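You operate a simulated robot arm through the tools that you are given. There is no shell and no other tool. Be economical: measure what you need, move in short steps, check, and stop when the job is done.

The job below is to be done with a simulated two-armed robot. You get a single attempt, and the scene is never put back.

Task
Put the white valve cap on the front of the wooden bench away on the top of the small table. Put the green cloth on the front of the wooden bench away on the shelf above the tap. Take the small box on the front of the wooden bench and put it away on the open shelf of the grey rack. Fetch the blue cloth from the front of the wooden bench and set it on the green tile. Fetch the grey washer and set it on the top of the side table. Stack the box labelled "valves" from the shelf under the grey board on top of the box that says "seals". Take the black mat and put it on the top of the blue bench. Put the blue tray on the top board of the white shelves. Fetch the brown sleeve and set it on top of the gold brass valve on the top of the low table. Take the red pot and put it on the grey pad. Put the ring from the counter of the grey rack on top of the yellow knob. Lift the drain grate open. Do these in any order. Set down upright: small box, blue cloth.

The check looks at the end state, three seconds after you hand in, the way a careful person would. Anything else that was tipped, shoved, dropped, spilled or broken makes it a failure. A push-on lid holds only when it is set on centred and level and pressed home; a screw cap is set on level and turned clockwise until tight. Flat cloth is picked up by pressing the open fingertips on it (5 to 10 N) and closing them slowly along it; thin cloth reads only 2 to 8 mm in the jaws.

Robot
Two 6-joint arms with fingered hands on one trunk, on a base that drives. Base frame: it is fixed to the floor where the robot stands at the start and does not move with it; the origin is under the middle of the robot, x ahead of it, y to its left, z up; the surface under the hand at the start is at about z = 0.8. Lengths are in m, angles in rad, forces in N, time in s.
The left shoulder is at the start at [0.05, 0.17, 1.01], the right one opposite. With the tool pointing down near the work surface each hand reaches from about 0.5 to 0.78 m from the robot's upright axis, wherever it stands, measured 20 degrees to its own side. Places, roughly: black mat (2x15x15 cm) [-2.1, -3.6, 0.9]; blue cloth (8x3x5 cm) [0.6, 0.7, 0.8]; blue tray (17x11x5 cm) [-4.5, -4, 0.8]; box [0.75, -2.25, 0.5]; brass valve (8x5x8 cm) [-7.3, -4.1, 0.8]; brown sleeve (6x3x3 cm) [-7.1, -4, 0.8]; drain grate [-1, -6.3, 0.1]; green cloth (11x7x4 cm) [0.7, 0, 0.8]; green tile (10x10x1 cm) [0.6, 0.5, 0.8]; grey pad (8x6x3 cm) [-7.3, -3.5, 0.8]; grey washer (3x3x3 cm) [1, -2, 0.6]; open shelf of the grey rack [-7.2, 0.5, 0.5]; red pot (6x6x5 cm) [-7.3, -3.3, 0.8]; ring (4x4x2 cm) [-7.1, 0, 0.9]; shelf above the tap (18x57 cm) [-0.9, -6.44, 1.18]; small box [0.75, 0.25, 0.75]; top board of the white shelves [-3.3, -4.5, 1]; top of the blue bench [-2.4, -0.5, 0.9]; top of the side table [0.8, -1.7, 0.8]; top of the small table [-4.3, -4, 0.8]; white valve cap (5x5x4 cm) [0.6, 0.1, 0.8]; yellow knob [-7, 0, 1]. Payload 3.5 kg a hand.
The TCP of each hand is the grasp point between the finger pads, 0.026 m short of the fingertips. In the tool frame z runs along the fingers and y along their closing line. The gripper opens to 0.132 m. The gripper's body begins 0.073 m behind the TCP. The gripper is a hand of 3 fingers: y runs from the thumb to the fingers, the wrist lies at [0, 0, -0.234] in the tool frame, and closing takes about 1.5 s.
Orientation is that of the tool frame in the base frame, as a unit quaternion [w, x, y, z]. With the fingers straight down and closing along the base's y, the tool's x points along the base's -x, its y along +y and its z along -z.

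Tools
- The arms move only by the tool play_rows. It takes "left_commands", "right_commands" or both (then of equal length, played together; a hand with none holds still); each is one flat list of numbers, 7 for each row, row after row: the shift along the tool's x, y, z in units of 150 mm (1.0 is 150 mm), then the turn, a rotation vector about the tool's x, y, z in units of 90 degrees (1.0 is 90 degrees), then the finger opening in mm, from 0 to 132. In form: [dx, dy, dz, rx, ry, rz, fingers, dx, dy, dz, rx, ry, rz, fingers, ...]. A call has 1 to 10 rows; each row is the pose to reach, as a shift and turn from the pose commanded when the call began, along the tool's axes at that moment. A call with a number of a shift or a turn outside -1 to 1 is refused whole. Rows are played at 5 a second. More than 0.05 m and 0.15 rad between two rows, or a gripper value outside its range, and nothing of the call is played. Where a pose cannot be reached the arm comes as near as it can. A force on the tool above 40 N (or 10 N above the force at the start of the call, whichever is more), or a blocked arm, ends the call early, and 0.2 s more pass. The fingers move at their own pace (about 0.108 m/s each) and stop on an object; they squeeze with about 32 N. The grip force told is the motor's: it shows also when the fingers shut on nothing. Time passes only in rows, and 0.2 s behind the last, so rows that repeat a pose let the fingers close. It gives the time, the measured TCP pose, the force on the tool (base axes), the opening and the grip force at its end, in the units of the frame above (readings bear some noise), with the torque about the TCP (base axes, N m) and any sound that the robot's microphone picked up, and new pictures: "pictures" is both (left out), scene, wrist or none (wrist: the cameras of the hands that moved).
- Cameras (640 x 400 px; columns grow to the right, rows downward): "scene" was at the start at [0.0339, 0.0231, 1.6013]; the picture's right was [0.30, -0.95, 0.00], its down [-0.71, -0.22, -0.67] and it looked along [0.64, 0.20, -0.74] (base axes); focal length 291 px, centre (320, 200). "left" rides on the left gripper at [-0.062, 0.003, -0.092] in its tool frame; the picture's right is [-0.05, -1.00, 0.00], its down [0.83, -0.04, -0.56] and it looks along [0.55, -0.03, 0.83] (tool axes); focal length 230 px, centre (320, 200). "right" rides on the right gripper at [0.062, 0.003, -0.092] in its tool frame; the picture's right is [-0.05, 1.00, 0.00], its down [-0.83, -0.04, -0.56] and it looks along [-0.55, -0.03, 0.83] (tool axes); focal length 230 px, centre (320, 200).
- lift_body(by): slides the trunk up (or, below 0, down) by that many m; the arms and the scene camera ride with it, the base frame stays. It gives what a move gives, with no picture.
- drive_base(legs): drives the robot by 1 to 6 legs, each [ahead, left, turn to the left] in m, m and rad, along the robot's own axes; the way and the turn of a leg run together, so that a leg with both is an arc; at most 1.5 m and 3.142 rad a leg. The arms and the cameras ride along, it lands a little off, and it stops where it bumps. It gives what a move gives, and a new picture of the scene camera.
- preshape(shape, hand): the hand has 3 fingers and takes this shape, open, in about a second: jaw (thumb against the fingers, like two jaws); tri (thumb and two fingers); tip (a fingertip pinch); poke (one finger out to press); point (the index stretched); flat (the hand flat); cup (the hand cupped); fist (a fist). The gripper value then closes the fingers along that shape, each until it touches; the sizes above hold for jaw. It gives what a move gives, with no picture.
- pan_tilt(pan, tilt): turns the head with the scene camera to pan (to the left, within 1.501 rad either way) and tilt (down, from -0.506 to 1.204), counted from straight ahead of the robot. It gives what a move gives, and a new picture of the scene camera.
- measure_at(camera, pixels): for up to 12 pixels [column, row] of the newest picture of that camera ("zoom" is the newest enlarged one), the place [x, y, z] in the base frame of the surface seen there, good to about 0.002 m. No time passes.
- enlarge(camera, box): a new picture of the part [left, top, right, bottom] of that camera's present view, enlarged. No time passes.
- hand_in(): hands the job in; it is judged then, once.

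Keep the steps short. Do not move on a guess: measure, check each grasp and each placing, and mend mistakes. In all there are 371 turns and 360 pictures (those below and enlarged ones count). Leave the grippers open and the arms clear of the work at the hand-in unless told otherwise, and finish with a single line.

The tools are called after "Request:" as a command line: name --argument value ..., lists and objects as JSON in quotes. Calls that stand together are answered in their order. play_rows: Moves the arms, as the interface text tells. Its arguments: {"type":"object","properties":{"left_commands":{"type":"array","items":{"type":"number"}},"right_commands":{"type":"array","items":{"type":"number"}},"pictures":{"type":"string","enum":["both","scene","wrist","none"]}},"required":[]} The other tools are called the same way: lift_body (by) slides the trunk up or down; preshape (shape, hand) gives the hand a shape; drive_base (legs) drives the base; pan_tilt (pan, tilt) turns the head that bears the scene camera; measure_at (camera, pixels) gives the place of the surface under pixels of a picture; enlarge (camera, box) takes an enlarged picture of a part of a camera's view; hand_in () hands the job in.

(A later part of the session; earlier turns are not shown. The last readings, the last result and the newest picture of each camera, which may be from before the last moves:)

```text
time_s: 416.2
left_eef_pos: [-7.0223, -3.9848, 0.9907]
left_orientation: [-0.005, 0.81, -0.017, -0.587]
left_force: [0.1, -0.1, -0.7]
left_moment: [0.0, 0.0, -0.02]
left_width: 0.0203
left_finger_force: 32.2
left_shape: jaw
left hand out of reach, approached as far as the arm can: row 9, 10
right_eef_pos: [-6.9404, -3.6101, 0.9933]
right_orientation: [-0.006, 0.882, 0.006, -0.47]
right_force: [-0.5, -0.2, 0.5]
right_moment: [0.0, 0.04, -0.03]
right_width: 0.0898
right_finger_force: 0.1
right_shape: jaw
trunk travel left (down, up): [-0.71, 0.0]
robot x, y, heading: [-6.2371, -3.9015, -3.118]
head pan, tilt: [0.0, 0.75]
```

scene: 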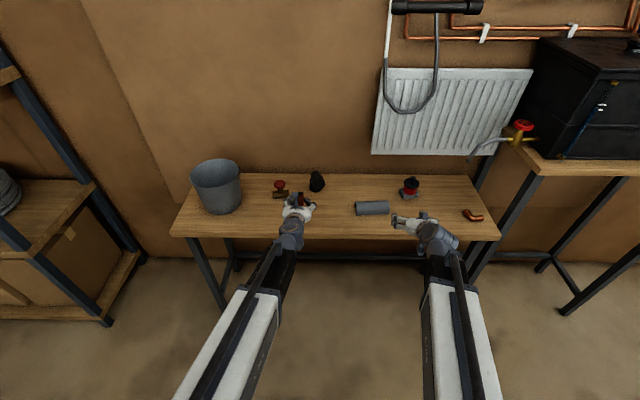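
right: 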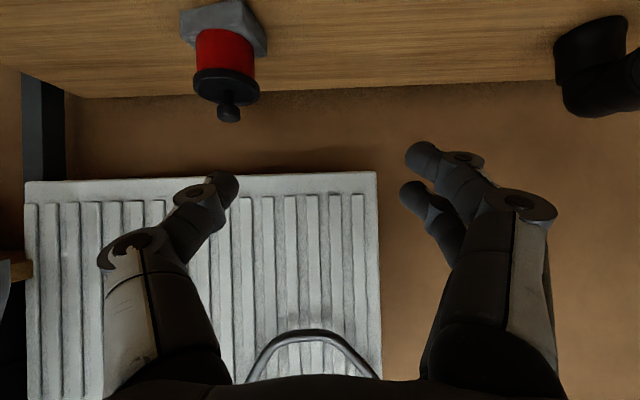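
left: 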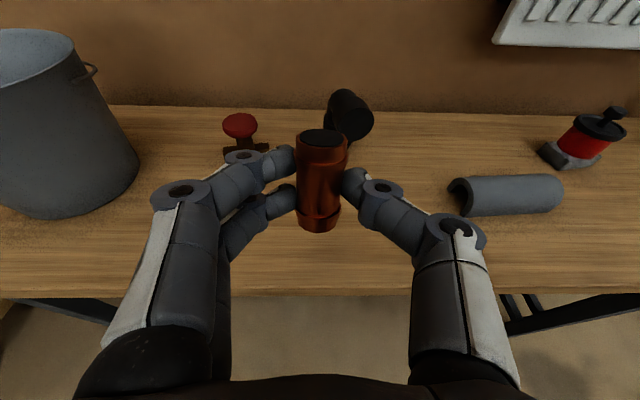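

Nearly upright; 18° remain. Raise the hand and lower the trunk to gain wrist range, then finish the pitch.

Request:
play_rows --left_commands '[-0.2, 0, -0.07, 0, 0, 0, 5, -0.42, 0, -0.14, 0, 0, 0, 5, -0.634, 0, -0.208, 0, 0, 0, 5]' --right_commands '[-0.15, 0, -0.1, 0, 0, 0, 90, -0.3, 0, -0.2, 0, 0, 0, 90, -0.45, 0, -0.3, 0, 0, 0, 90]' --pictures "none"

Request:
lift_body --by -0.15

Request:
play_rows --left_commands '[0, 0, 0, 0, -0.07, 0, 5, 0, 0, 0, 0, -0.14, 0, 5, 0, 0, 0, 0, -0.2, 0, 5]' --pictures "wrist"

```text
time_s: 417.0
left_eef_pos: [-7.0244, -3.9828, 1.0917]
left_orientation: [-0.005, 0.81, -0.017, -0.587]
left_force: [-0.7, 0.6, -0.1]
left_moment: [0.03, -0.03, 0.01]
left_width: 0.0204
left_finger_force: 31.6
left_shape: jaw
right_eef_pos: [-6.9404, -3.6113, 1.0744]
right_orientation: [-0.006, 0.883, 0.005, -0.468]
right_force: [0.0, -0.5, 0.5]
right_moment: [0.0, 0.0, 0.01]
right_width: 0.0897
right_finger_force: 0.1
right_shape: jaw
trunk travel left (down, up): [-0.71, 0.0]
robot x, y, heading: [-6.2357, -3.9023, -3.121]
head pan, tilt: [0.0, 0.75]
```

```text
time_s: 418.8
left_eef_pos: [-7.0235, -3.983, 0.9414]
left_orientation: [-0.005, 0.81, -0.018, -0.586]
left_force: [-0.4, 0.3, 0.5]
left_moment: [0.02, 0.02, 0.01]
left_width: 0.0201
left_finger_force: 32.2
left_shape: jaw
right_eef_pos: [-6.9415, -3.6118, 0.9253]
right_orientation: [-0.006, 0.883, 0.005, -0.47]
right_force: [0.2, -0.1, -0.4]
right_moment: [0.03, 0.03, -0.01]
right_width: 0.0897
right_finger_force: 0.1
right_shape: jaw
trunk travel left (down, up): [-0.56, 0.15]
robot x, y, heading: [-6.2394, -3.9022, -3.12]
head pan, tilt: [0.0, 0.75]
```

```text
time_s: 419.6
left_eef_pos: [-7.0294, -3.9856, 0.9681]
left_orientation: [-0.006, 0.758, -0.018, -0.652]
left_force: [0.1, -0.3, -0.1]
left_moment: [0.01, -0.03, 0.02]
left_width: 0.0204
left_finger_force: 31.9
left_shape: jaw
left hand out of reach, approached as far as the arm can: row 2, 3
right_eef_pos: [-6.9417, -3.6102, 0.9245]
right_orientation: [-0.006, 0.883, 0.005, -0.47]
right_force: [0.0, 0.0, 0.5]
right_moment: [0.0, 0.02, 0.04]
right_width: 0.0896
right_finger_force: 0.2
right_shape: jaw
trunk travel left (down, up): [-0.56, 0.15]
robot x, y, heading: [-6.236, -3.8998, -3.124]
head pan, tilt: [0.0, 0.75]
```

left: 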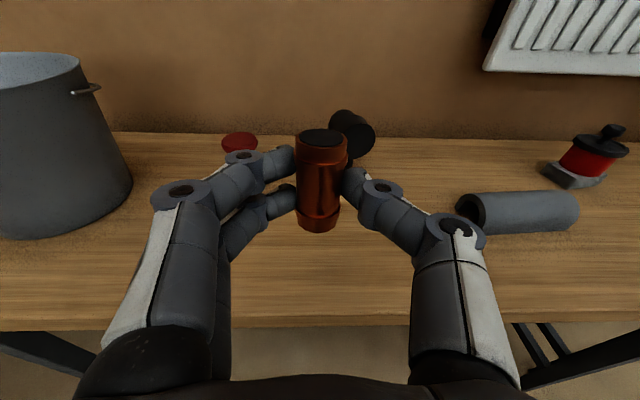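

Request:
play_rows --left_commands '[-0.15, 0, -0.02, 0, 0, 0, 5, -0.3, 0, -0.04, 0, 0, 0, 5]' --right_commands '[-0.22, 0, -0.15, 0, 0, 0, 90, -0.45, 0, -0.3, 0, 0, 0, 90]' --pictures "none"

Request:
lift_body --by -0.1

Request:
play_rows --left_commands '[0, 0, 0, 0, -0.05, 0, 5, 0, 0, 0, 0, -0.095, 0, 5, 0, 0, 0, 0, -0.095, 0, 5]' --pictures "wrist"

```text
time_s: 420.2
left_eef_pos: [-7.0289, -3.9859, 1.0145]
left_orientation: [-0.005, 0.759, -0.017, -0.651]
left_force: [0.3, -0.1, -0.2]
left_moment: [0.05, -0.02, 0.02]
left_width: 0.0204
left_finger_force: 31.7
left_shape: jaw
right_eef_pos: [-6.9405, -3.6136, 1.0067]
right_orientation: [-0.005, 0.883, 0.005, -0.469]
right_force: [-0.1, 0.5, -0.3]
right_moment: [0.01, -0.01, 0.02]
right_width: 0.0897
right_finger_force: 0.1
right_shape: jaw
trunk travel left (down, up): [-0.56, 0.15]
robot x, y, heading: [-6.2416, -3.9034, -3.124]
head pan, tilt: [0.0, 0.75]
```

```text
time_s: 421.5
left_eef_pos: [-7.0285, -3.9866, 0.9143]
left_orientation: [-0.005, 0.758, -0.017, -0.652]
left_force: [-0.3, -0.1, -0.8]
left_moment: [0.0, 0.01, 0.02]
left_width: 0.0204
left_finger_force: 32.0
left_shape: jaw
right_eef_pos: [-6.9395, -3.6121, 0.9064]
right_orientation: [-0.006, 0.883, 0.005, -0.469]
right_force: [0.4, 0.3, -0.5]
right_moment: [-0.01, 0.01, -0.03]
right_width: 0.0895
right_finger_force: 0.1
right_shape: jaw
trunk travel left (down, up): [-0.46, 0.25]
robot x, y, heading: [-6.2401, -3.8972, -3.127]
head pan, tilt: [0.0, 0.75]
```

```text
time_s: 422.3
left_eef_pos: [-7.03, -3.9857, 0.9184]
left_orientation: [-0.005, 0.736, -0.018, -0.676]
left_force: [-0.1, 0.8, 0.0]
left_moment: [-0.01, -0.04, 0.0]
left_width: 0.0202
left_finger_force: 32.4
left_shape: jaw
left hand out of reach, approached as far as the arm can: row 1, 2, 3
right_eef_pos: [-6.94, -3.6126, 0.9049]
right_orientation: [-0.006, 0.883, 0.005, -0.469]
right_force: [0.0, -0.1, 0.6]
right_moment: [-0.01, -0.03, 0.01]
right_width: 0.0898
right_finger_force: 0.0
right_shape: jaw
trunk travel left (down, up): [-0.46, 0.25]
robot x, y, heading: [-6.2369, -3.9027, -3.127]
head pan, tilt: [0.0, 0.75]
```

left: 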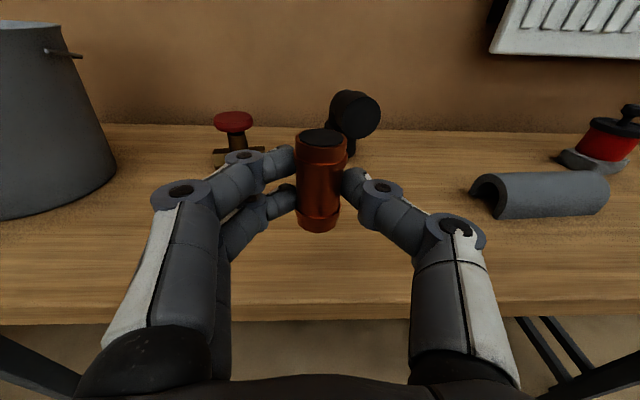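

By calculation the sleeve itself is within 2° of vertical now. Shift left over the valve's line and raise slightly; then drive ahead.

Request:
play_rows --left_commands '[-0.1, 0.2, 0, 0, 0, 0, 5, -0.1, 0.45, 0, 0, 0, 0, 5, -0.1, 0.713, 0, 0, 0, 0, 5]' --right_commands '[-0.15, -0.1, -0.1, 0, 0, 0, 90, -0.3, -0.2, -0.2, 0, 0, 0, 90, -0.4, -0.3, -0.27, 0, 0, 0, 90]' --pictures "none"

Request:
drive_base --legs '[[0.16, 0, 0]]'

Request:
enlarge --camera "left" --box '[0, 0, 640, 400]'

```text
time_s: 423.1
left_eef_pos: [-7.0351, -4.1003, 0.9294]
left_orientation: [0.078, 0.739, -0.096, -0.662]
left_force: [-0.6, 0.6, 1.0]
left_moment: [-0.03, -0.08, 0.05]
left_width: 0.0204
left_finger_force: 31.9
left_shape: jaw
left hand out of reach, approached as far as the arm can: row 2
right_eef_pos: [-6.9399, -3.5677, 0.9795]
right_orientation: [-0.006, 0.883, 0.005, -0.469]
right_force: [0.8, 1.4, 1.1]
right_moment: [-0.04, -0.03, 0.01]
right_width: 0.0898
right_finger_force: 0.1
right_shape: jaw
trunk travel left (down, up): [-0.46, 0.25]
robot x, y, heading: [-6.2419, -3.9016, -3.122]
head pan, tilt: [0.0, 0.75]
```

```text
time_s: 424.5
left_eef_pos: [-7.1958, -4.0974, 0.9355]
left_orientation: [-0.006, 0.735, -0.017, -0.677]
left_force: [0.0, -1.6, -0.1]
left_moment: [0.01, -0.04, -0.02]
left_width: 0.0204
left_finger_force: 31.8
left_shape: jaw
right_eef_pos: [-7.1022, -3.5735, 0.9792]
right_orientation: [-0.007, 0.883, 0.004, -0.47]
right_force: [-0.7, 0.6, -0.5]
right_moment: [0.01, 0.05, 0.01]
right_width: 0.0897
right_finger_force: 0.1
right_shape: jaw
trunk travel left (down, up): [-0.46, 0.25]
robot x, y, heading: [-6.396, -3.9018, -3.122]
head pan, tilt: [0.0, 0.75]
```

scene: 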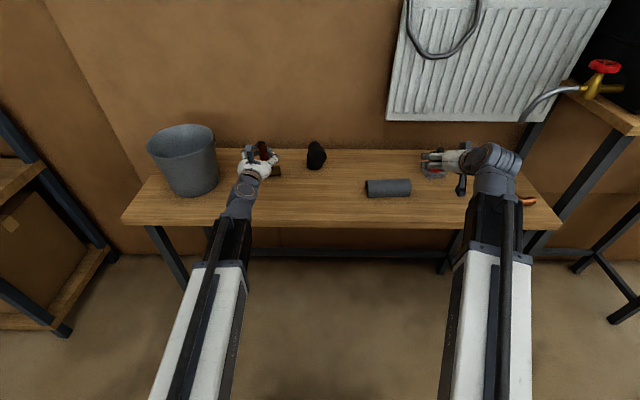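

```text
1.00 times, centred on (320, 200) of left (not enlarged: the box is as wide or as high as the picture)
```

zoom: 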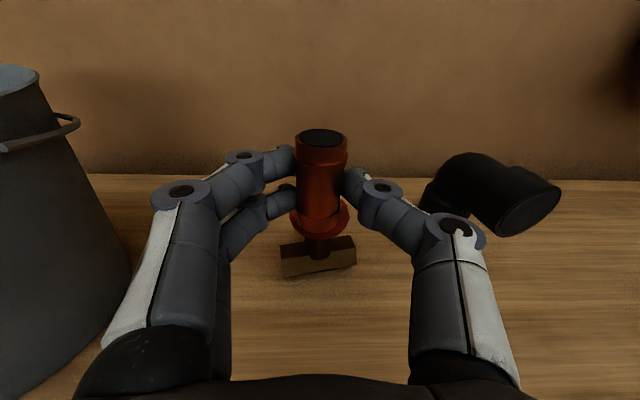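

Request:
play_rows --left_commands '[0, -0.02, 0.1, 0, 0, 0, 5, 0, -0.03, 0.2, 0, 0, 0, 5, 0, -0.03, 0.3, 0, 0, 0, 5]' --pictures "wrist"

Request:
enlarge --camera "scene" --box '[220, 120, 300, 190]'

```text
time_s: 425.3
left_eef_pos: [-7.241, -4.0916, 0.9329]
left_orientation: [-0.006, 0.736, -0.018, -0.677]
left_force: [-0.7, 0.5, -0.6]
left_moment: [0.02, 0.03, -0.02]
left_width: 0.0202
left_finger_force: 31.9
left_shape: jaw
right_eef_pos: [-7.102, -3.5717, 0.9776]
right_orientation: [-0.006, 0.883, 0.006, -0.469]
right_force: [-0.6, -0.4, 1.2]
right_moment: [0.01, 0.0, 0.01]
right_width: 0.0896
right_finger_force: 0.1
right_shape: jaw
trunk travel left (down, up): [-0.46, 0.25]
robot x, y, heading: [-6.3991, -3.9024, -3.128]
head pan, tilt: [0.0, 0.75]
```

left: 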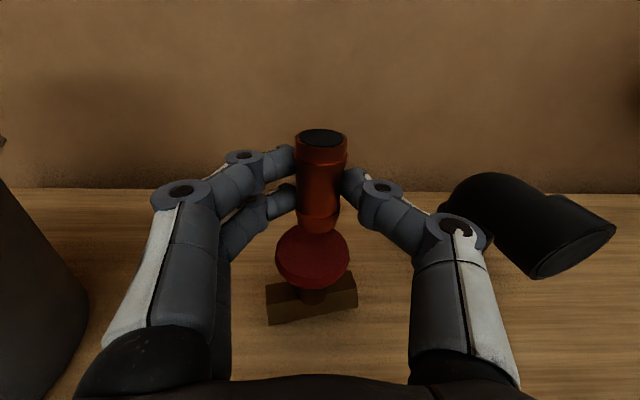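

```text
5.71 times, centred on (260, 155) of scene
```

zoom: 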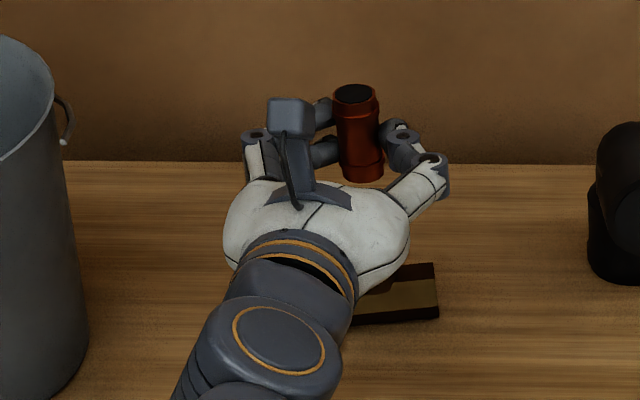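

Request:
measure_at --camera "left" --pixels '[[321, 138], [318, 150], [318, 225], [318, 232], [313, 270], [278, 258], [347, 255], [313, 285], [313, 240], [300, 180], [340, 180]]'

```text
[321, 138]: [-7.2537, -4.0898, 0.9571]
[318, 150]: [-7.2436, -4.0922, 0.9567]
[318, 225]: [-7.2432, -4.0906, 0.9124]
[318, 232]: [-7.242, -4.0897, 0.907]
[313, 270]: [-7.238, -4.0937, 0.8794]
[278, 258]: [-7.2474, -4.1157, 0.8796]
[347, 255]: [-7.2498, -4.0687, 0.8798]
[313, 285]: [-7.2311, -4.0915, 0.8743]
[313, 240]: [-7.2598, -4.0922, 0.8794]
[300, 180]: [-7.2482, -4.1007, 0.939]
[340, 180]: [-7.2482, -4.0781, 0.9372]
```

Sleeve is centred over the wheel within 3 mm, bottom at ~0.905. Lower 2.3 cm, then feel for contact.

Request:
play_rows --left_commands '[0.08, 0, 0.007, 0, 0, 0, 5, 0.15, 0.01, 0.012, 0, 0, 0, 5, 0.15, 0.01, 0.012, 0, 0, 0, 5]' --pictures "none"

Request:
play_rows --left_commands '[0.01, 0, 0, 0, 0, 0, 5, 0.02, 0, 0, 0, 0, 0, 5, 0.02, 0, 0, 0, 0, 0, 5]' --pictures "wrist"

```text
time_s: 426.1
left_eef_pos: [-7.2411, -4.0942, 0.9091]
left_orientation: [-0.005, 0.736, -0.017, -0.677]
left_force: [0.2, 0.6, -0.2]
left_moment: [0.0, 0.0, -0.05]
left_width: 0.0204
left_finger_force: 32.1
left_shape: jaw
right_eef_pos: [-7.1021, -3.5726, 0.9794]
right_orientation: [-0.006, 0.883, 0.005, -0.469]
right_force: [1.1, -0.6, 0.0]
right_moment: [-0.02, 0.03, 0.0]
right_width: 0.0896
right_finger_force: 0.2
right_shape: jaw
trunk travel left (down, up): [-0.46, 0.25]
robot x, y, heading: [-6.3996, -3.903, -3.132]
head pan, tilt: [0.0, 0.75]
```

```text
time_s: 426.9
left_eef_pos: [-7.2406, -4.0934, 0.9063]
left_orientation: [-0.006, 0.735, -0.018, -0.678]
left_force: [0.1, 0.2, 0.4]
left_moment: [0.02, -0.03, -0.01]
left_width: 0.0202
left_finger_force: 31.7
left_shape: jaw
right_eef_pos: [-7.1018, -3.5719, 0.9785]
right_orientation: [-0.006, 0.883, 0.005, -0.469]
right_force: [0.6, 0.5, 0.0]
right_moment: [0.02, 0.0, 0.0]
right_width: 0.09
right_finger_force: 0.0
right_shape: jaw
trunk travel left (down, up): [-0.46, 0.25]
robot x, y, heading: [-6.4005, -3.9051, -3.12]
head pan, tilt: [0.0, 0.75]
```

left: 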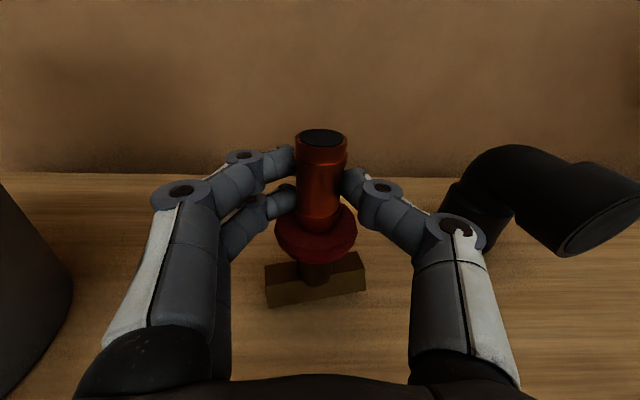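

Request:
play_rows --left_commands '[0.01, 0, 0, 0, 0, 0, 5, 0.02, 0, 0, 0, 0, 0, 5, 0.02, 0, 0, 0, 0, 0, 5]' --pictures "none"

```text
time_s: 427.7
left_eef_pos: [-7.2397, -4.0933, 0.904]
left_orientation: [-0.006, 0.735, -0.018, -0.677]
left_force: [-0.5, -0.2, 8.4]
left_moment: [0.09, 0.23, 0.01]
left_width: 0.02
left_finger_force: 31.8
left_shape: jaw
right_eef_pos: [-7.1013, -3.5722, 0.9791]
right_orientation: [-0.006, 0.883, 0.005, -0.469]
right_force: [0.3, 0.3, 0.5]
right_moment: [0.02, 0.0, -0.01]
right_width: 0.0898
right_finger_force: 0.2
right_shape: jaw
trunk travel left (down, up): [-0.46, 0.25]
robot x, y, heading: [-6.3993, -3.9044, -3.129]
head pan, tilt: [0.0, 0.75]
```

Contact 8 N. Ease slightly, open, and draw straight back.

Request:
play_rows --left_commands '[-0.003, 0, 0, 0, 0, 0, 20, -0.003, 0, 0, 0, 0, 0, 30, -0.003, 0, 0, 0, 0, 0, 45, -0.003, 0, 0, 0, 0, 0, 70, -0.003, 0, 0, 0, 0, 0, 70, -0.003, 0, -0.2, 0, 0, 0, 70, -0.003, 0, -0.45, 0, 0, 0, 70, -0.003, 0, -0.7, 0, 0, 0, 70]' --pictures "wrist"

```text
time_s: 429.5
left_eef_pos: [-7.1343, -4.0963, 0.9133]
left_orientation: [-0.006, 0.736, -0.018, -0.677]
left_force: [0.0, 0.8, -0.4]
left_moment: [0.01, 0.01, 0.02]
left_width: 0.0694
left_finger_force: 0.1
left_shape: jaw
right_eef_pos: [-7.1031, -3.572, 0.978]
right_orientation: [-0.006, 0.883, 0.005, -0.469]
right_force: [0.1, -0.2, 0.1]
right_moment: [0.0, 0.0, 0.01]
right_width: 0.0897
right_finger_force: 0.0
right_shape: jaw
trunk travel left (down, up): [-0.46, 0.25]
robot x, y, heading: [-6.3981, -3.9042, -3.124]
head pan, tilt: [0.0, 0.75]
```

left: 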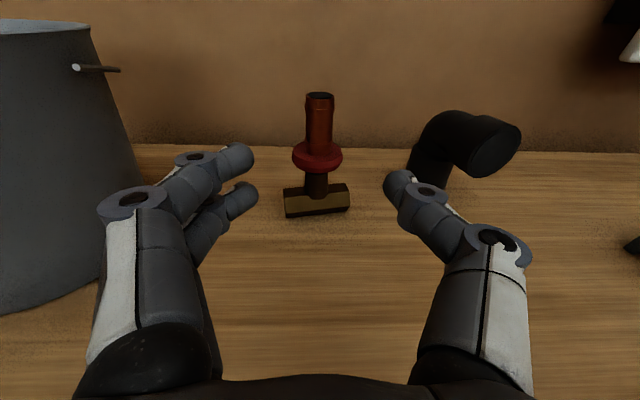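

The sleeve stands on the valve. Next the ring at the grey rack: back off and look to the right.

Request:
drive_base --legs '[[-0.35, 0, 0]]'

Request:
pan_tilt --pan -1.2 --tilt 0.4

```text
time_s: 431.8
left_eef_pos: [-6.78, -4.094, 0.9123]
left_orientation: [-0.005, 0.736, -0.017, -0.677]
left_force: [-0.2, 0.1, 0.0]
left_moment: [0.02, 0.02, -0.02]
left_width: 0.0692
left_finger_force: 0.0
left_shape: jaw
right_eef_pos: [-6.7495, -3.5684, 0.9791]
right_orientation: [-0.005, 0.883, 0.007, -0.469]
right_force: [-0.4, -0.3, 0.6]
right_moment: [-0.03, 0.01, -0.02]
right_width: 0.09
right_finger_force: 0.1
right_shape: jaw
trunk travel left (down, up): [-0.46, 0.25]
robot x, y, heading: [-6.0409, -3.8996, -3.121]
head pan, tilt: [0.0, 0.75]
```

scene: 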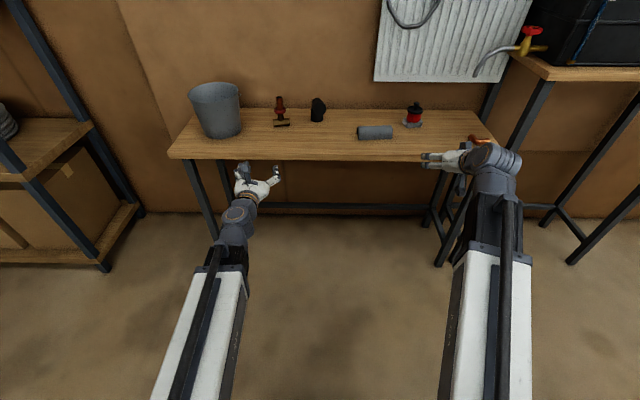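

```text
time_s: 433.2
left_eef_pos: [-6.7786, -4.0946, 0.9123]
left_orientation: [-0.004, 0.736, -0.017, -0.677]
left_force: [0.4, 0.4, -0.2]
left_moment: [-0.03, -0.01, -0.03]
left_width: 0.0692
left_finger_force: 0.1
left_shape: jaw
right_eef_pos: [-6.7491, -3.5687, 0.9791]
right_orientation: [-0.005, 0.883, 0.007, -0.47]
right_force: [1.3, 0.1, -0.9]
right_moment: [-0.01, 0.02, 0.03]
right_width: 0.0899
right_finger_force: 0.1
right_shape: jaw
trunk travel left (down, up): [-0.46, 0.25]
robot x, y, heading: [-6.0436, -3.8947, -3.121]
head pan, tilt: [-1.201, 0.4]
```

scene: 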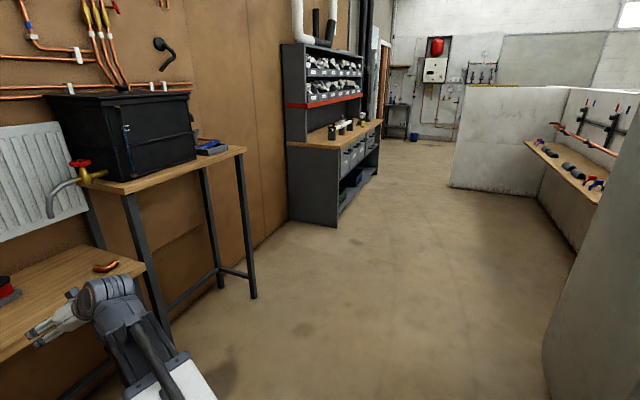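

Request:
measure_at --camera "scene" --pixels '[[310, 150], [375, 125], [338, 215], [365, 130], [340, 130], [352, 205], [560, 340], [480, 150], [340, 180], [365, 160]]'

Request:
drive_base --legs '[[0, -1.3, 0], [0, -1.2, 0]]'

```text
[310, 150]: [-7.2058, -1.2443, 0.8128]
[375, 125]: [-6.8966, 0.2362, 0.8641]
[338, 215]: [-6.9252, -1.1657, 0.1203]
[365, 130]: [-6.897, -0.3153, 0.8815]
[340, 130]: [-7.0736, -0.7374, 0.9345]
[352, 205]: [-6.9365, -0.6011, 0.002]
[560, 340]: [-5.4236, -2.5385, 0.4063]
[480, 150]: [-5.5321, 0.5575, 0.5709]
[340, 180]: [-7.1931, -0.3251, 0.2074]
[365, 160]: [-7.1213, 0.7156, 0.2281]
```

```text
time_s: 445.4
left_eef_pos: [-6.836, -1.6031, 0.9129]
left_orientation: [0.0, 0.736, -0.011, -0.677]
left_force: [-0.6, 0.2, -0.7]
left_moment: [0.01, 0.04, -0.03]
left_width: 0.0693
left_finger_force: 0.1
left_shape: jaw
right_eef_pos: [-6.8093, -1.0774, 0.9793]
right_orientation: [-0.003, 0.883, 0.011, -0.469]
right_force: [-0.5, 0.2, -0.2]
right_moment: [-0.01, -0.01, 0.04]
right_width: 0.0897
right_finger_force: 0.2
right_shape: jaw
trunk travel left (down, up): [-0.46, 0.25]
robot x, y, heading: [-6.1005, -1.4029, -3.112]
head pan, tilt: [-1.201, 0.4]
```

scene: 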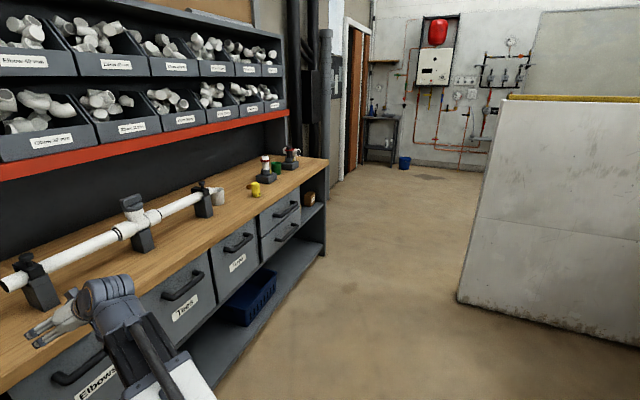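

Request:
enlarge --camera "scene" --box '[210, 130, 340, 230]'

Request:
measure_at --camera "scene" --pixels '[[255, 185], [265, 160], [265, 178], [277, 165], [291, 150], [291, 163], [310, 200], [312, 212], [300, 185], [320, 165], [310, 235]]'

```text
4.00 times, centred on (275, 180) of scene
```

zoom: 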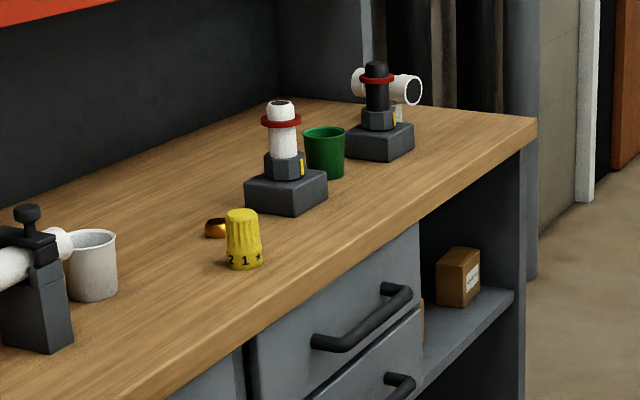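

```text
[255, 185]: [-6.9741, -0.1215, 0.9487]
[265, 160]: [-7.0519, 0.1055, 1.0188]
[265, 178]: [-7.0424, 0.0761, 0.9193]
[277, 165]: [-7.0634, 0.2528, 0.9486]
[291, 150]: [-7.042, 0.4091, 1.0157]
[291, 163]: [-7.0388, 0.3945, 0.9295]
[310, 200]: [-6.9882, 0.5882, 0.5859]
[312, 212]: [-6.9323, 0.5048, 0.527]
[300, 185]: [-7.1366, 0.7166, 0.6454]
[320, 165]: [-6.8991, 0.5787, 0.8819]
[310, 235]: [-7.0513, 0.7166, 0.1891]
```

Request:
measure_at --camera "zoom" --pixels '[[217, 224], [206, 230], [228, 222], [217, 236], [242, 214], [230, 216], [257, 212], [243, 266], [50, 15], [240, 240], [200, 260], [425, 275]]'

Request:
measure_at --camera "scene" --pixels '[[150, 138], [280, 115], [60, 165], [240, 95], [325, 230], [322, 300], [440, 140]]'

```text
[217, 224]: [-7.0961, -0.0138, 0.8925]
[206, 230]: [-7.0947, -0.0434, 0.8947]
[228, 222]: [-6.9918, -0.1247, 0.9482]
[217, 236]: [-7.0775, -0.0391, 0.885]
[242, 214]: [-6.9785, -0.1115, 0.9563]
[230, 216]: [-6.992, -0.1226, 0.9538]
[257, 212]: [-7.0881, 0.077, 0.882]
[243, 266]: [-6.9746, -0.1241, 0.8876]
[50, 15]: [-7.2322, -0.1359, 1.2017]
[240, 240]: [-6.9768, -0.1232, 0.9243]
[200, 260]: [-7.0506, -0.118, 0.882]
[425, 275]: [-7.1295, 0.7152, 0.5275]
```

```text
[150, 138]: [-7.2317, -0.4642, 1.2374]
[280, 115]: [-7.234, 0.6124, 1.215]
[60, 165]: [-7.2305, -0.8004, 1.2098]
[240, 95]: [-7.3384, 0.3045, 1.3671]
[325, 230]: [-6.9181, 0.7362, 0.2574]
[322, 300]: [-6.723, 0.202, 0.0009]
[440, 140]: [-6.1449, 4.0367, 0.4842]
```

Knob top (−6.985,−0.115,0.957); ring lies at about (−7.085,−0.03) on the counter (z 0.882). Raise the trunk and bring the right hand back to vertical, jaws closing along x.

Request:
lift_body --by 0.17

Request:
play_rows --right_commands '[0, 0, 0, 0, 0.09, 0, 80, 0, 0, 0, 0, 0.18, 0, 80, 0, 0, 0, 0, 0.27, 0, 80, 0, 0, 0, 0, 0.36, 0, 80, 0, 0, 0, 0, 0.45, 0, 80, 0, 0, 0, 0, 0.54, 0, 80, 0, 0, 0, 0, 0.622, 0, 80]' --pictures "none"

Request:
play_rows --right_commands '[0, 0, 0, 0, 0, 0.094, 80, 0, 0, 0, 0, 0, 0.188, 80, 0, 0, 0, 0, 0, 0.282, 80, 0, 0, 0, 0, 0, 0.376, 80, 0, 0, 0, 0, 0, 0.47, 80, 0, 0, 0, 0, 0, 0.564, 80, 0, 0, 0, 0, 0, 0.658, 80, 0, 0, 0, 0, 0, 0.752, 80, 0, 0, 0, 0, 0, 0.846, 80, 0, 0, 0, 0, 0, 0.94, 80]' --pictures "none"

Request:
drive_base --legs '[[0, -1.1, -0.03]]'

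Request:
pan_tilt --pan -0.2 --tilt 0.7

```text
time_s: 447.4
left_eef_pos: [-6.8358, -1.6026, 1.0827]
left_orientation: [-0.002, 0.736, -0.013, -0.677]
left_force: [-1.0, 0.2, -0.1]
left_moment: [0.0, 0.0, -0.01]
left_width: 0.0695
left_finger_force: 0.0
left_shape: jaw
right_eef_pos: [-6.8089, -1.0769, 1.1485]
right_orientation: [-0.002, 0.883, 0.011, -0.469]
right_force: [-0.3, -0.2, 1.0]
right_moment: [-0.04, 0.0, 0.01]
right_width: 0.0898
right_finger_force: 0.2
right_shape: jaw
trunk travel left (down, up): [-0.63, 0.08]
robot x, y, heading: [-6.1044, -1.3988, -3.111]
head pan, tilt: [-1.201, 0.4]
```

```text
time_s: 448.9
left_eef_pos: [-6.835, -1.6038, 1.0825]
left_orientation: [-0.002, 0.736, -0.013, -0.677]
left_force: [-0.8, -0.4, 0.2]
left_moment: [0.0, 0.0, -0.01]
left_width: 0.0695
left_finger_force: 0.1
left_shape: jaw
right_eef_pos: [-6.7968, -1.0814, 1.1447]
right_orientation: [-0.008, 1.0, 0.009, 0.0]
right_force: [-0.7, -0.7, 0.2]
right_moment: [-0.02, 0.0, 0.0]
right_width: 0.0806
right_finger_force: 0.1
right_shape: jaw
right hand out of reach, approached as far as the arm can: row 7
trunk travel left (down, up): [-0.63, 0.08]
robot x, y, heading: [-6.1006, -1.3977, -3.108]
head pan, tilt: [-1.201, 0.4]
```

```text
time_s: 451.1
left_eef_pos: [-6.8352, -1.603, 1.0818]
left_orientation: [-0.002, 0.735, -0.013, -0.678]
left_force: [0.6, 0.2, -0.2]
left_moment: [-0.02, 0.0, -0.01]
left_width: 0.0689
left_finger_force: 0.1
left_shape: jaw
right_eef_pos: [-6.7968, -1.081, 1.1442]
right_orientation: [-0.004, 0.744, -0.668, -0.006]
right_force: [-0.4, -1.2, 0.2]
right_moment: [-0.02, 0.02, -0.01]
right_width: 0.0804
right_finger_force: 0.0
right_shape: jaw
trunk travel left (down, up): [-0.63, 0.08]
robot x, y, heading: [-6.1036, -1.399, -3.108]
head pan, tilt: [-1.201, 0.4]
```

```text
time_s: 456.8
left_eef_pos: [-6.8657, -0.4908, 1.0823]
left_orientation: [-0.005, 0.736, -0.018, -0.677]
left_force: [-0.1, 0.6, -0.2]
left_moment: [-0.01, 0.0, 0.04]
left_width: 0.0695
left_finger_force: 0.1
left_shape: jaw
right_eef_pos: [-6.8202, 0.0314, 1.1433]
right_orientation: [-0.005, 0.741, -0.671, -0.006]
right_force: [0.2, 0.1, 0.6]
right_moment: [-0.01, 0.0, -0.02]
right_width: 0.0807
right_finger_force: 0.1
right_shape: jaw
trunk travel left (down, up): [-0.63, 0.08]
robot x, y, heading: [-6.1305, -0.294, -3.126]
head pan, tilt: [-1.201, 0.4]
```

scene: 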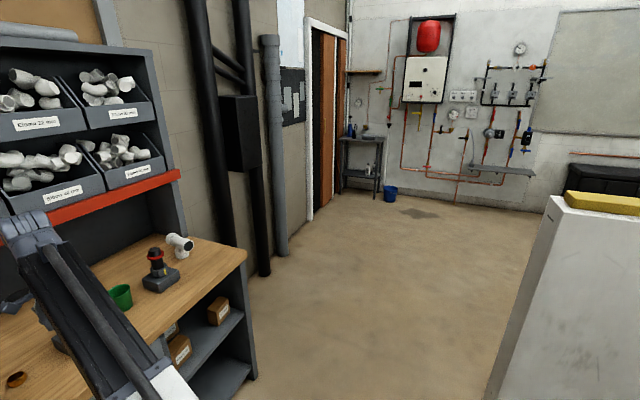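

```text
time_s: 458.1
left_eef_pos: [-6.8664, -0.4904, 1.0825]
left_orientation: [-0.006, 0.736, -0.018, -0.677]
left_force: [0.5, 0.8, -0.2]
left_moment: [0.03, -0.03, 0.05]
left_width: 0.0694
left_finger_force: 0.1
left_shape: jaw
right_eef_pos: [-6.8207, 0.0314, 1.1442]
right_orientation: [-0.005, 0.742, -0.671, -0.006]
right_force: [-0.3, 0.3, -0.1]
right_moment: [-0.03, -0.02, -0.01]
right_width: 0.0805
right_finger_force: 0.0
right_shape: jaw
trunk travel left (down, up): [-0.63, 0.08]
robot x, y, heading: [-6.1324, -0.2994, -3.127]
head pan, tilt: [-0.201, 0.7]
```

scene: 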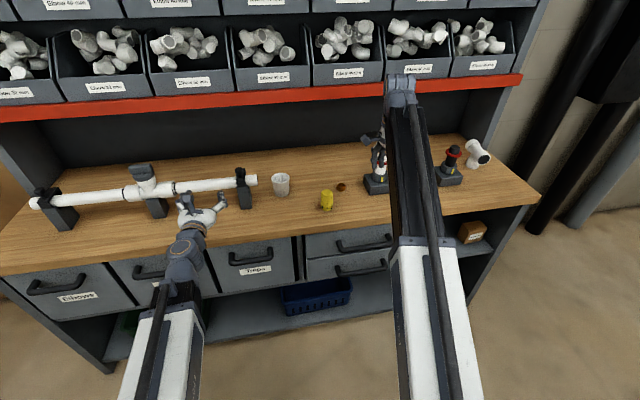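

Request:
enlarge --camera "scene" --box '[300, 165, 380, 215]'

```text
8.00 times, centred on (340, 190) of scene
```

zoom: 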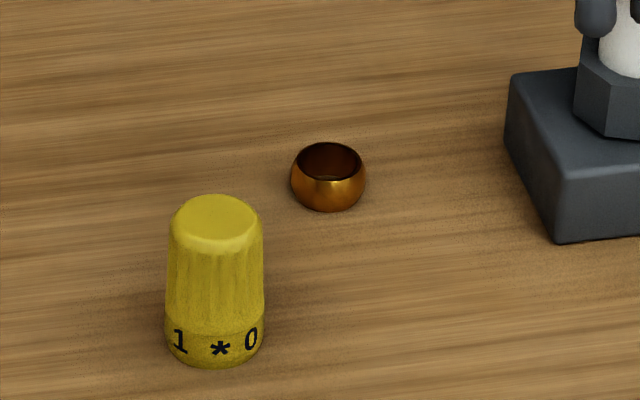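

Request:
measure_at --camera "zoom" --pixels '[[328, 190], [292, 175], [366, 172], [328, 145], [328, 208], [216, 215], [180, 220], [255, 218], [216, 198], [216, 240], [510, 130], [560, 235]]'

```text
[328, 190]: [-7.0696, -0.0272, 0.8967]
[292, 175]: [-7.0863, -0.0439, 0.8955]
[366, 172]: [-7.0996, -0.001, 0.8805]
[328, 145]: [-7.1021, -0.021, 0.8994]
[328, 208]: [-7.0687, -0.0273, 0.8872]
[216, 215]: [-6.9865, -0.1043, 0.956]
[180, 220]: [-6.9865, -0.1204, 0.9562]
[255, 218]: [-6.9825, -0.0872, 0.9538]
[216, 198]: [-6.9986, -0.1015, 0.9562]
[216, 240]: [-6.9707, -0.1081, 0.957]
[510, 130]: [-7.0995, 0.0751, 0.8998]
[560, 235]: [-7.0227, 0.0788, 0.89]
```

Ring centre (−7.086,−0.024); knob top centre (−6.985,−0.104,0.956). Retract the left hand, then drive 0.22 closer.

Request:
play_rows --left_commands '[-0.1, 0, -0.25, 0, 0, 0, 70, -0.2, 0, -0.5, 0, 0, 0, 70, -0.3, 0, -0.75, 0, 0, 0, 70, -0.4, 0, -1, 0, 0, 0, 70]' --pictures "none"

```text
time_s: 459.1
left_eef_pos: [-6.8274, -0.5083, 1.166]
left_orientation: [-0.005, 0.736, -0.018, -0.677]
left_force: [-0.5, -0.3, 0.9]
left_moment: [0.02, 0.0, -0.04]
left_width: 0.0694
left_finger_force: 0.1
left_shape: jaw
left hand out of reach, approached as far as the arm can: row 2, 3, 4
right_eef_pos: [-6.8193, 0.0313, 1.1451]
right_orientation: [-0.006, 0.742, -0.671, -0.007]
right_force: [0.1, 0.1, -0.3]
right_moment: [-0.03, 0.03, -0.02]
right_width: 0.0803
right_finger_force: 0.2
right_shape: jaw
trunk travel left (down, up): [-0.63, 0.08]
robot x, y, heading: [-6.1298, -0.298, -3.123]
head pan, tilt: [-0.201, 0.7]
```

Request:
drive_base --legs '[[0.22, 0, 0]]'

Request:
play_rows --right_commands '[0.12, 0.12, 0.2, 0, 0, 0, 70, 0.25, 0.23, 0.4, 0, 0, 0, 70, 0.37, 0.3, 0.65, 0, 0, 0, 70, 0.37, 0.3, 0.9, 0, 0, 0, 70]' --pictures "both"

```text
time_s: 460.8
left_eef_pos: [-7.0515, -0.5132, 1.1637]
left_orientation: [-0.006, 0.736, -0.018, -0.676]
left_force: [1.2, 0.3, -0.2]
left_moment: [-0.01, 0.0, 0.0]
left_width: 0.0694
left_finger_force: 0.0
left_shape: jaw
right_eef_pos: [-7.0421, 0.0277, 1.1433]
right_orientation: [-0.006, 0.741, -0.672, -0.005]
right_force: [0.0, 1.1, 0.0]
right_moment: [-0.02, -0.02, -0.01]
right_width: 0.0804
right_finger_force: 0.1
right_shape: jaw
trunk travel left (down, up): [-0.63, 0.08]
robot x, y, heading: [-6.3494, -0.2994, -3.122]
head pan, tilt: [-0.201, 0.7]
```

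scene: 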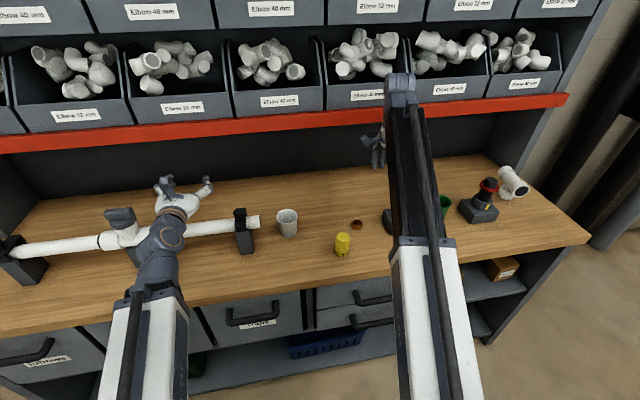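

```text
time_s: 461.8
left_eef_pos: [-7.0511, -0.5107, 1.1638]
left_orientation: [-0.006, 0.736, -0.018, -0.676]
left_force: [1.2, 0.0, 0.3]
left_moment: [0.0, 0.03, 0.01]
left_width: 0.0695
left_finger_force: 0.0
left_shape: jaw
right_eef_pos: [-7.0797, -0.0303, 1.0079]
right_orientation: [-0.006, 0.74, -0.672, -0.006]
right_force: [-0.4, -0.1, 0.5]
right_moment: [0.02, 0.0, 0.02]
right_width: 0.0703
right_finger_force: 0.2
right_shape: jaw
trunk travel left (down, up): [-0.63, 0.08]
robot x, y, heading: [-6.3524, -0.3037, -3.125]
head pan, tilt: [-0.201, 0.7]
```

scene: 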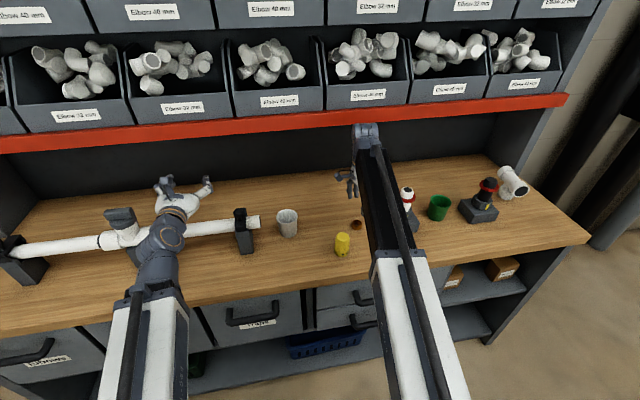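
right: 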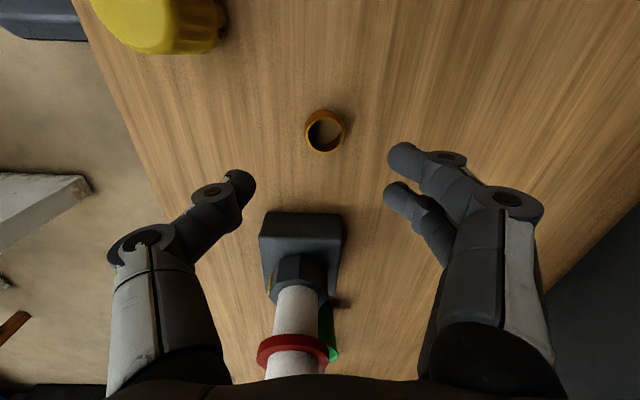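

Request:
measure_at --camera "right" --pixels '[[324, 112], [325, 151], [306, 130], [344, 130], [160, 20], [190, 45]]'

```text
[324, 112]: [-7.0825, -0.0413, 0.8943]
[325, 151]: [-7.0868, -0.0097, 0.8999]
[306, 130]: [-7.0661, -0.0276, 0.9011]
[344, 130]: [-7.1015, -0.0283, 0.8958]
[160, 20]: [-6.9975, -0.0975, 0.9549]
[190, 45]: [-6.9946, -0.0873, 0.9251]
```

Request:
play_rows --right_commands '[-0.036, 0.023, 0.25, 0, 0, 0, 70, -0.036, 0.023, 0.5, 0, 0, 0, 70, -0.03, 0.023, 0.645, 0, 0, 0, 70, -0.03, 0.023, 0.645, 0, 0, 0, 45, -0.03, 0.023, 0.645, 0, 0, 0, 10, -0.03, 0.023, 0.645, 0, 0, 0, 10, -0.03, 0.023, 0.645, 0, 0, 0, 10, -0.03, 0.023, 0.645, 0, 0, 0, 10]' --pictures "wrist"

```text
time_s: 463.6
left_eef_pos: [-7.0516, -0.5111, 1.165]
left_orientation: [-0.006, 0.736, -0.018, -0.677]
left_force: [0.3, -0.4, -0.4]
left_moment: [0.03, -0.01, 0.01]
left_width: 0.0694
left_finger_force: 0.1
left_shape: jaw
right_eef_pos: [-7.0838, -0.0243, 0.9109]
right_orientation: [-0.005, 0.741, -0.672, -0.007]
right_force: [-0.2, 0.2, 0.5]
right_moment: [-0.03, -0.01, -0.02]
right_width: 0.027
right_finger_force: 31.9
right_shape: jaw
trunk travel left (down, up): [-0.63, 0.08]
robot x, y, heading: [-6.3542, -0.2997, -3.126]
head pan, tilt: [-0.201, 0.7]
```

right: 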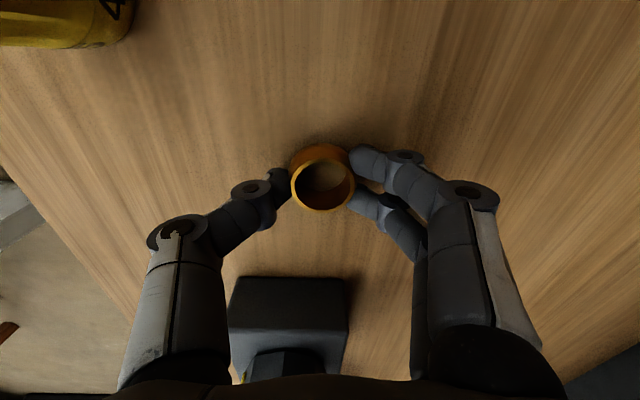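

Ring held. Lift 10 cm, move over the knob.

Request:
play_rows --right_commands '[0, 0, -0.25, 0, 0, 0, 10, 0, 0, -0.5, 0, 0, 0, 10, 0, 0, -0.667, 0, 0, 0, 10, 0.2, -0.2, -0.667, 0, 0, 0, 10, 0.4, -0.4, -0.667, 0, 0, 0, 10, 0.588, -0.605, -0.667, 0, 0, 0, 10, 0.588, -0.605, -0.667, 0, 0, 0, 10]' --pictures "both"

Request:
enlarge --camera "scene" --box '[300, 200, 400, 270]'

```text
time_s: 465.2
left_eef_pos: [-7.0509, -0.5112, 1.1639]
left_orientation: [-0.006, 0.736, -0.018, -0.677]
left_force: [-0.7, 0.7, 1.5]
left_moment: [0.0, 0.02, -0.02]
left_width: 0.0694
left_finger_force: 0.1
left_shape: jaw
right_eef_pos: [-6.9854, -0.1047, 1.011]
right_orientation: [-0.005, 0.741, -0.672, -0.005]
right_force: [-0.4, 0.3, -0.3]
right_moment: [0.01, 0.01, -0.03]
right_width: 0.0274
right_finger_force: 32.2
right_shape: jaw
trunk travel left (down, up): [-0.63, 0.08]
robot x, y, heading: [-6.3531, -0.3052, -3.125]
head pan, tilt: [-0.201, 0.7]
```

scene: 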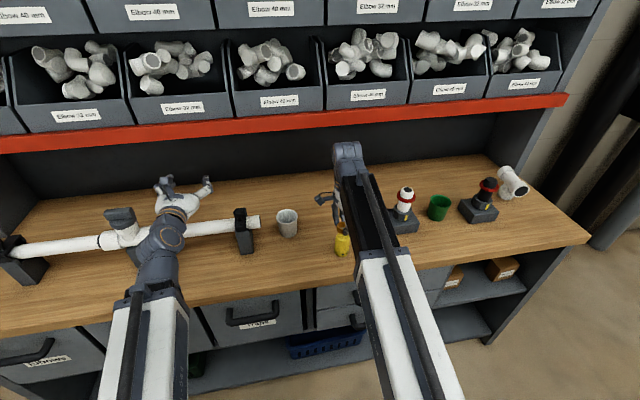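
right: 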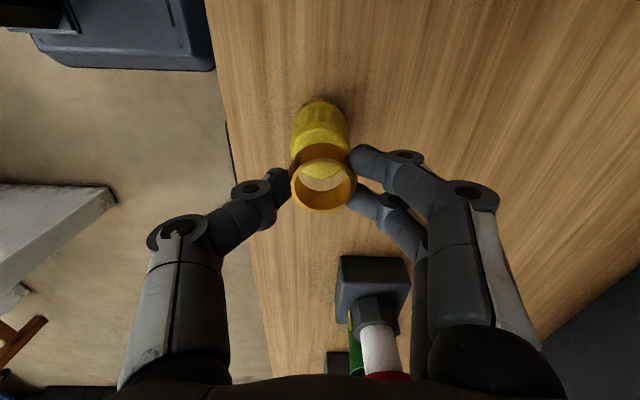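

```text
5.71 times, centred on (350, 235) of scene
```

zoom: 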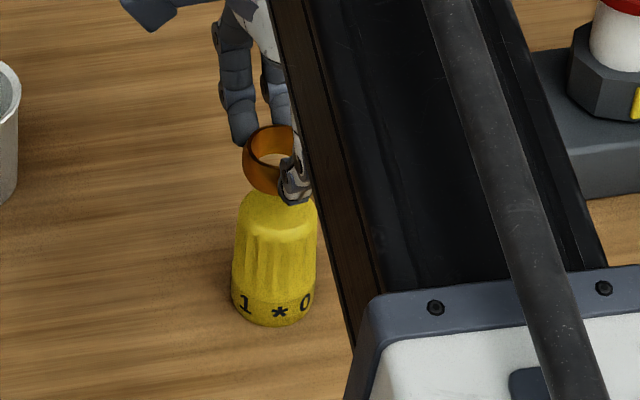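

Request:
play_rows --right_commands '[0, 0, 0.07, 0, 0, 0, 10, 0, 0, 0.14, 0, 0, 0, 10, 0, 0, 0.16, 0, 0, 0, 10]' --pictures "none"

Request:
enlarge --camera "scene" --box '[320, 210, 370, 265]'

```text
time_s: 466.0
left_eef_pos: [-7.0511, -0.5122, 1.1647]
left_orientation: [-0.005, 0.736, -0.018, -0.677]
left_force: [-0.3, -1.1, -1.2]
left_moment: [0.0, 0.01, 0.02]
left_width: 0.0695
left_finger_force: 0.2
left_shape: jaw
right_eef_pos: [-6.9853, -0.1051, 0.9857]
right_orientation: [-0.005, 0.741, -0.671, -0.006]
right_force: [0.3, -0.5, -0.3]
right_moment: [-0.01, 0.03, 0.01]
right_width: 0.027
right_finger_force: 31.8
right_shape: jaw
trunk travel left (down, up): [-0.63, 0.08]
robot x, y, heading: [-6.3525, -0.3015, -3.12]
head pan, tilt: [-0.201, 0.7]
```

```text
7.27 times, centred on (345, 238) of scene
```

zoom: 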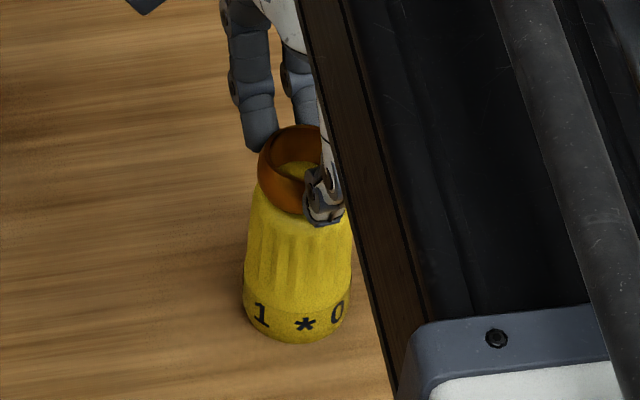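

Request:
play_rows --right_commands '[0, 0, 0.01, 0, 0, 0, 10, 0, 0, 0.02, 0, 0, 0, 10, 0, 0, 0.02, 0, 0, 0, 10]' --pictures "none"

```text
time_s: 466.8
left_eef_pos: [-7.0501, -0.5126, 1.1647]
left_orientation: [-0.006, 0.736, -0.018, -0.677]
left_force: [0.5, 0.4, 0.2]
left_moment: [0.0, 0.02, -0.01]
left_width: 0.0692
left_finger_force: 0.1
left_shape: jaw
right_eef_pos: [-6.9857, -0.1036, 0.9841]
right_orientation: [-0.004, 0.741, -0.671, -0.007]
right_force: [-0.5, 0.8, 16.2]
right_moment: [0.01, 0.1, 0.0]
right_width: 0.0276
right_finger_force: 32.0
right_shape: jaw
trunk travel left (down, up): [-0.63, 0.08]
robot x, y, heading: [-6.3516, -0.2963, -3.124]
head pan, tilt: [-0.201, 0.7]
```

Contact (16 N). Ease 1 mm, open gently, rise.

Request:
play_rows --right_commands '[0, 0, -0.01, 0, 0, 0, 25, 0, 0, -0.01, 0, 0, 0, 40, 0, 0, -0.01, 0, 0, 0, 60, 0, 0, -0.01, 0, 0, 0, 70, 0, 0, -0.3, 0, 0, 0, 70, 0, 0, -0.6, 0, 0, 0, 70, 0, 0, -0.9, 0, 0, 0, 70]' --pictures "wrist"

```text
time_s: 468.4
left_eef_pos: [-7.0514, -0.5122, 1.1655]
left_orientation: [-0.006, 0.736, -0.018, -0.677]
left_force: [-0.1, 0.0, 0.1]
left_moment: [-0.01, 0.03, -0.02]
left_width: 0.0694
left_finger_force: 0.1
left_shape: jaw
right_eef_pos: [-6.9882, -0.1066, 1.1189]
right_orientation: [-0.004, 0.74, -0.672, -0.006]
right_force: [0.4, 0.7, -1.0]
right_moment: [0.03, -0.01, 0.02]
right_width: 0.0693
right_finger_force: 0.1
right_shape: jaw
trunk travel left (down, up): [-0.63, 0.08]
robot x, y, heading: [-6.3535, -0.3022, -3.126]
head pan, tilt: [-0.201, 0.7]
```

right: 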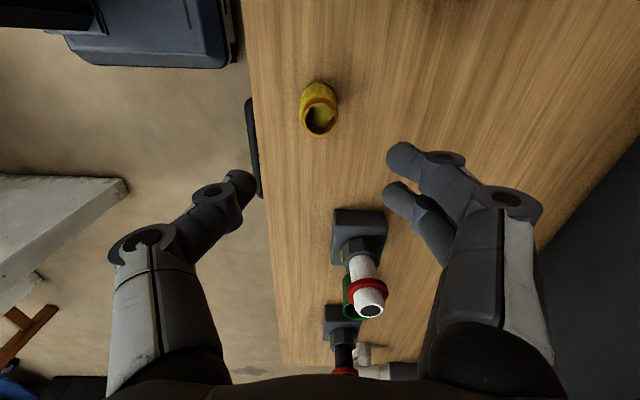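

Request:
enlarge --camera "right" --box '[280, 60, 360, 150]'

Request:
pan_tilt --pan -0.75 --tilt 0.75

```text
4.44 times, centred on (320, 105) of right
```

zoom: 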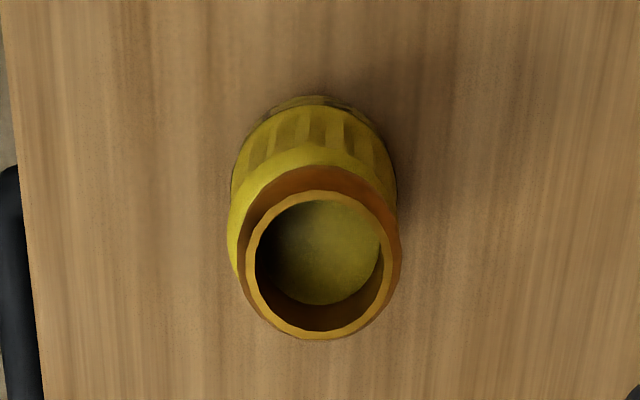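

```text
time_s: 469.3
left_eef_pos: [-7.0506, -0.5111, 1.1651]
left_orientation: [-0.006, 0.736, -0.018, -0.677]
left_force: [0.6, 0.6, 0.9]
left_moment: [-0.03, 0.01, 0.01]
left_width: 0.0695
left_finger_force: 0.0
left_shape: jaw
right_eef_pos: [-6.9866, -0.1067, 1.1179]
right_orientation: [-0.004, 0.741, -0.672, -0.006]
right_force: [0.4, -0.6, -0.6]
right_moment: [-0.01, -0.02, 0.0]
right_width: 0.0694
right_finger_force: 0.1
right_shape: jaw
trunk travel left (down, up): [-0.63, 0.08]
robot x, y, heading: [-6.3524, -0.3031, -3.121]
head pan, tilt: [-0.75, 0.75]
```

scene: 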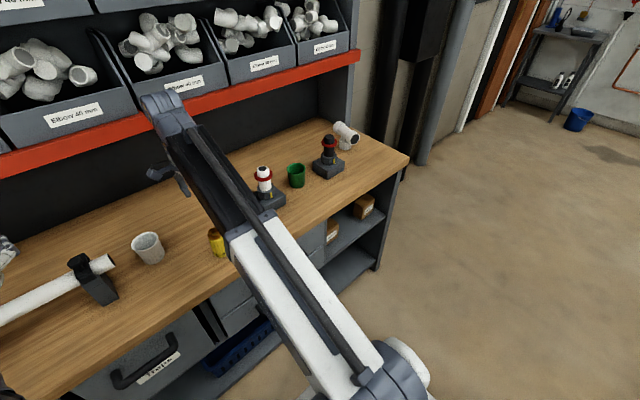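

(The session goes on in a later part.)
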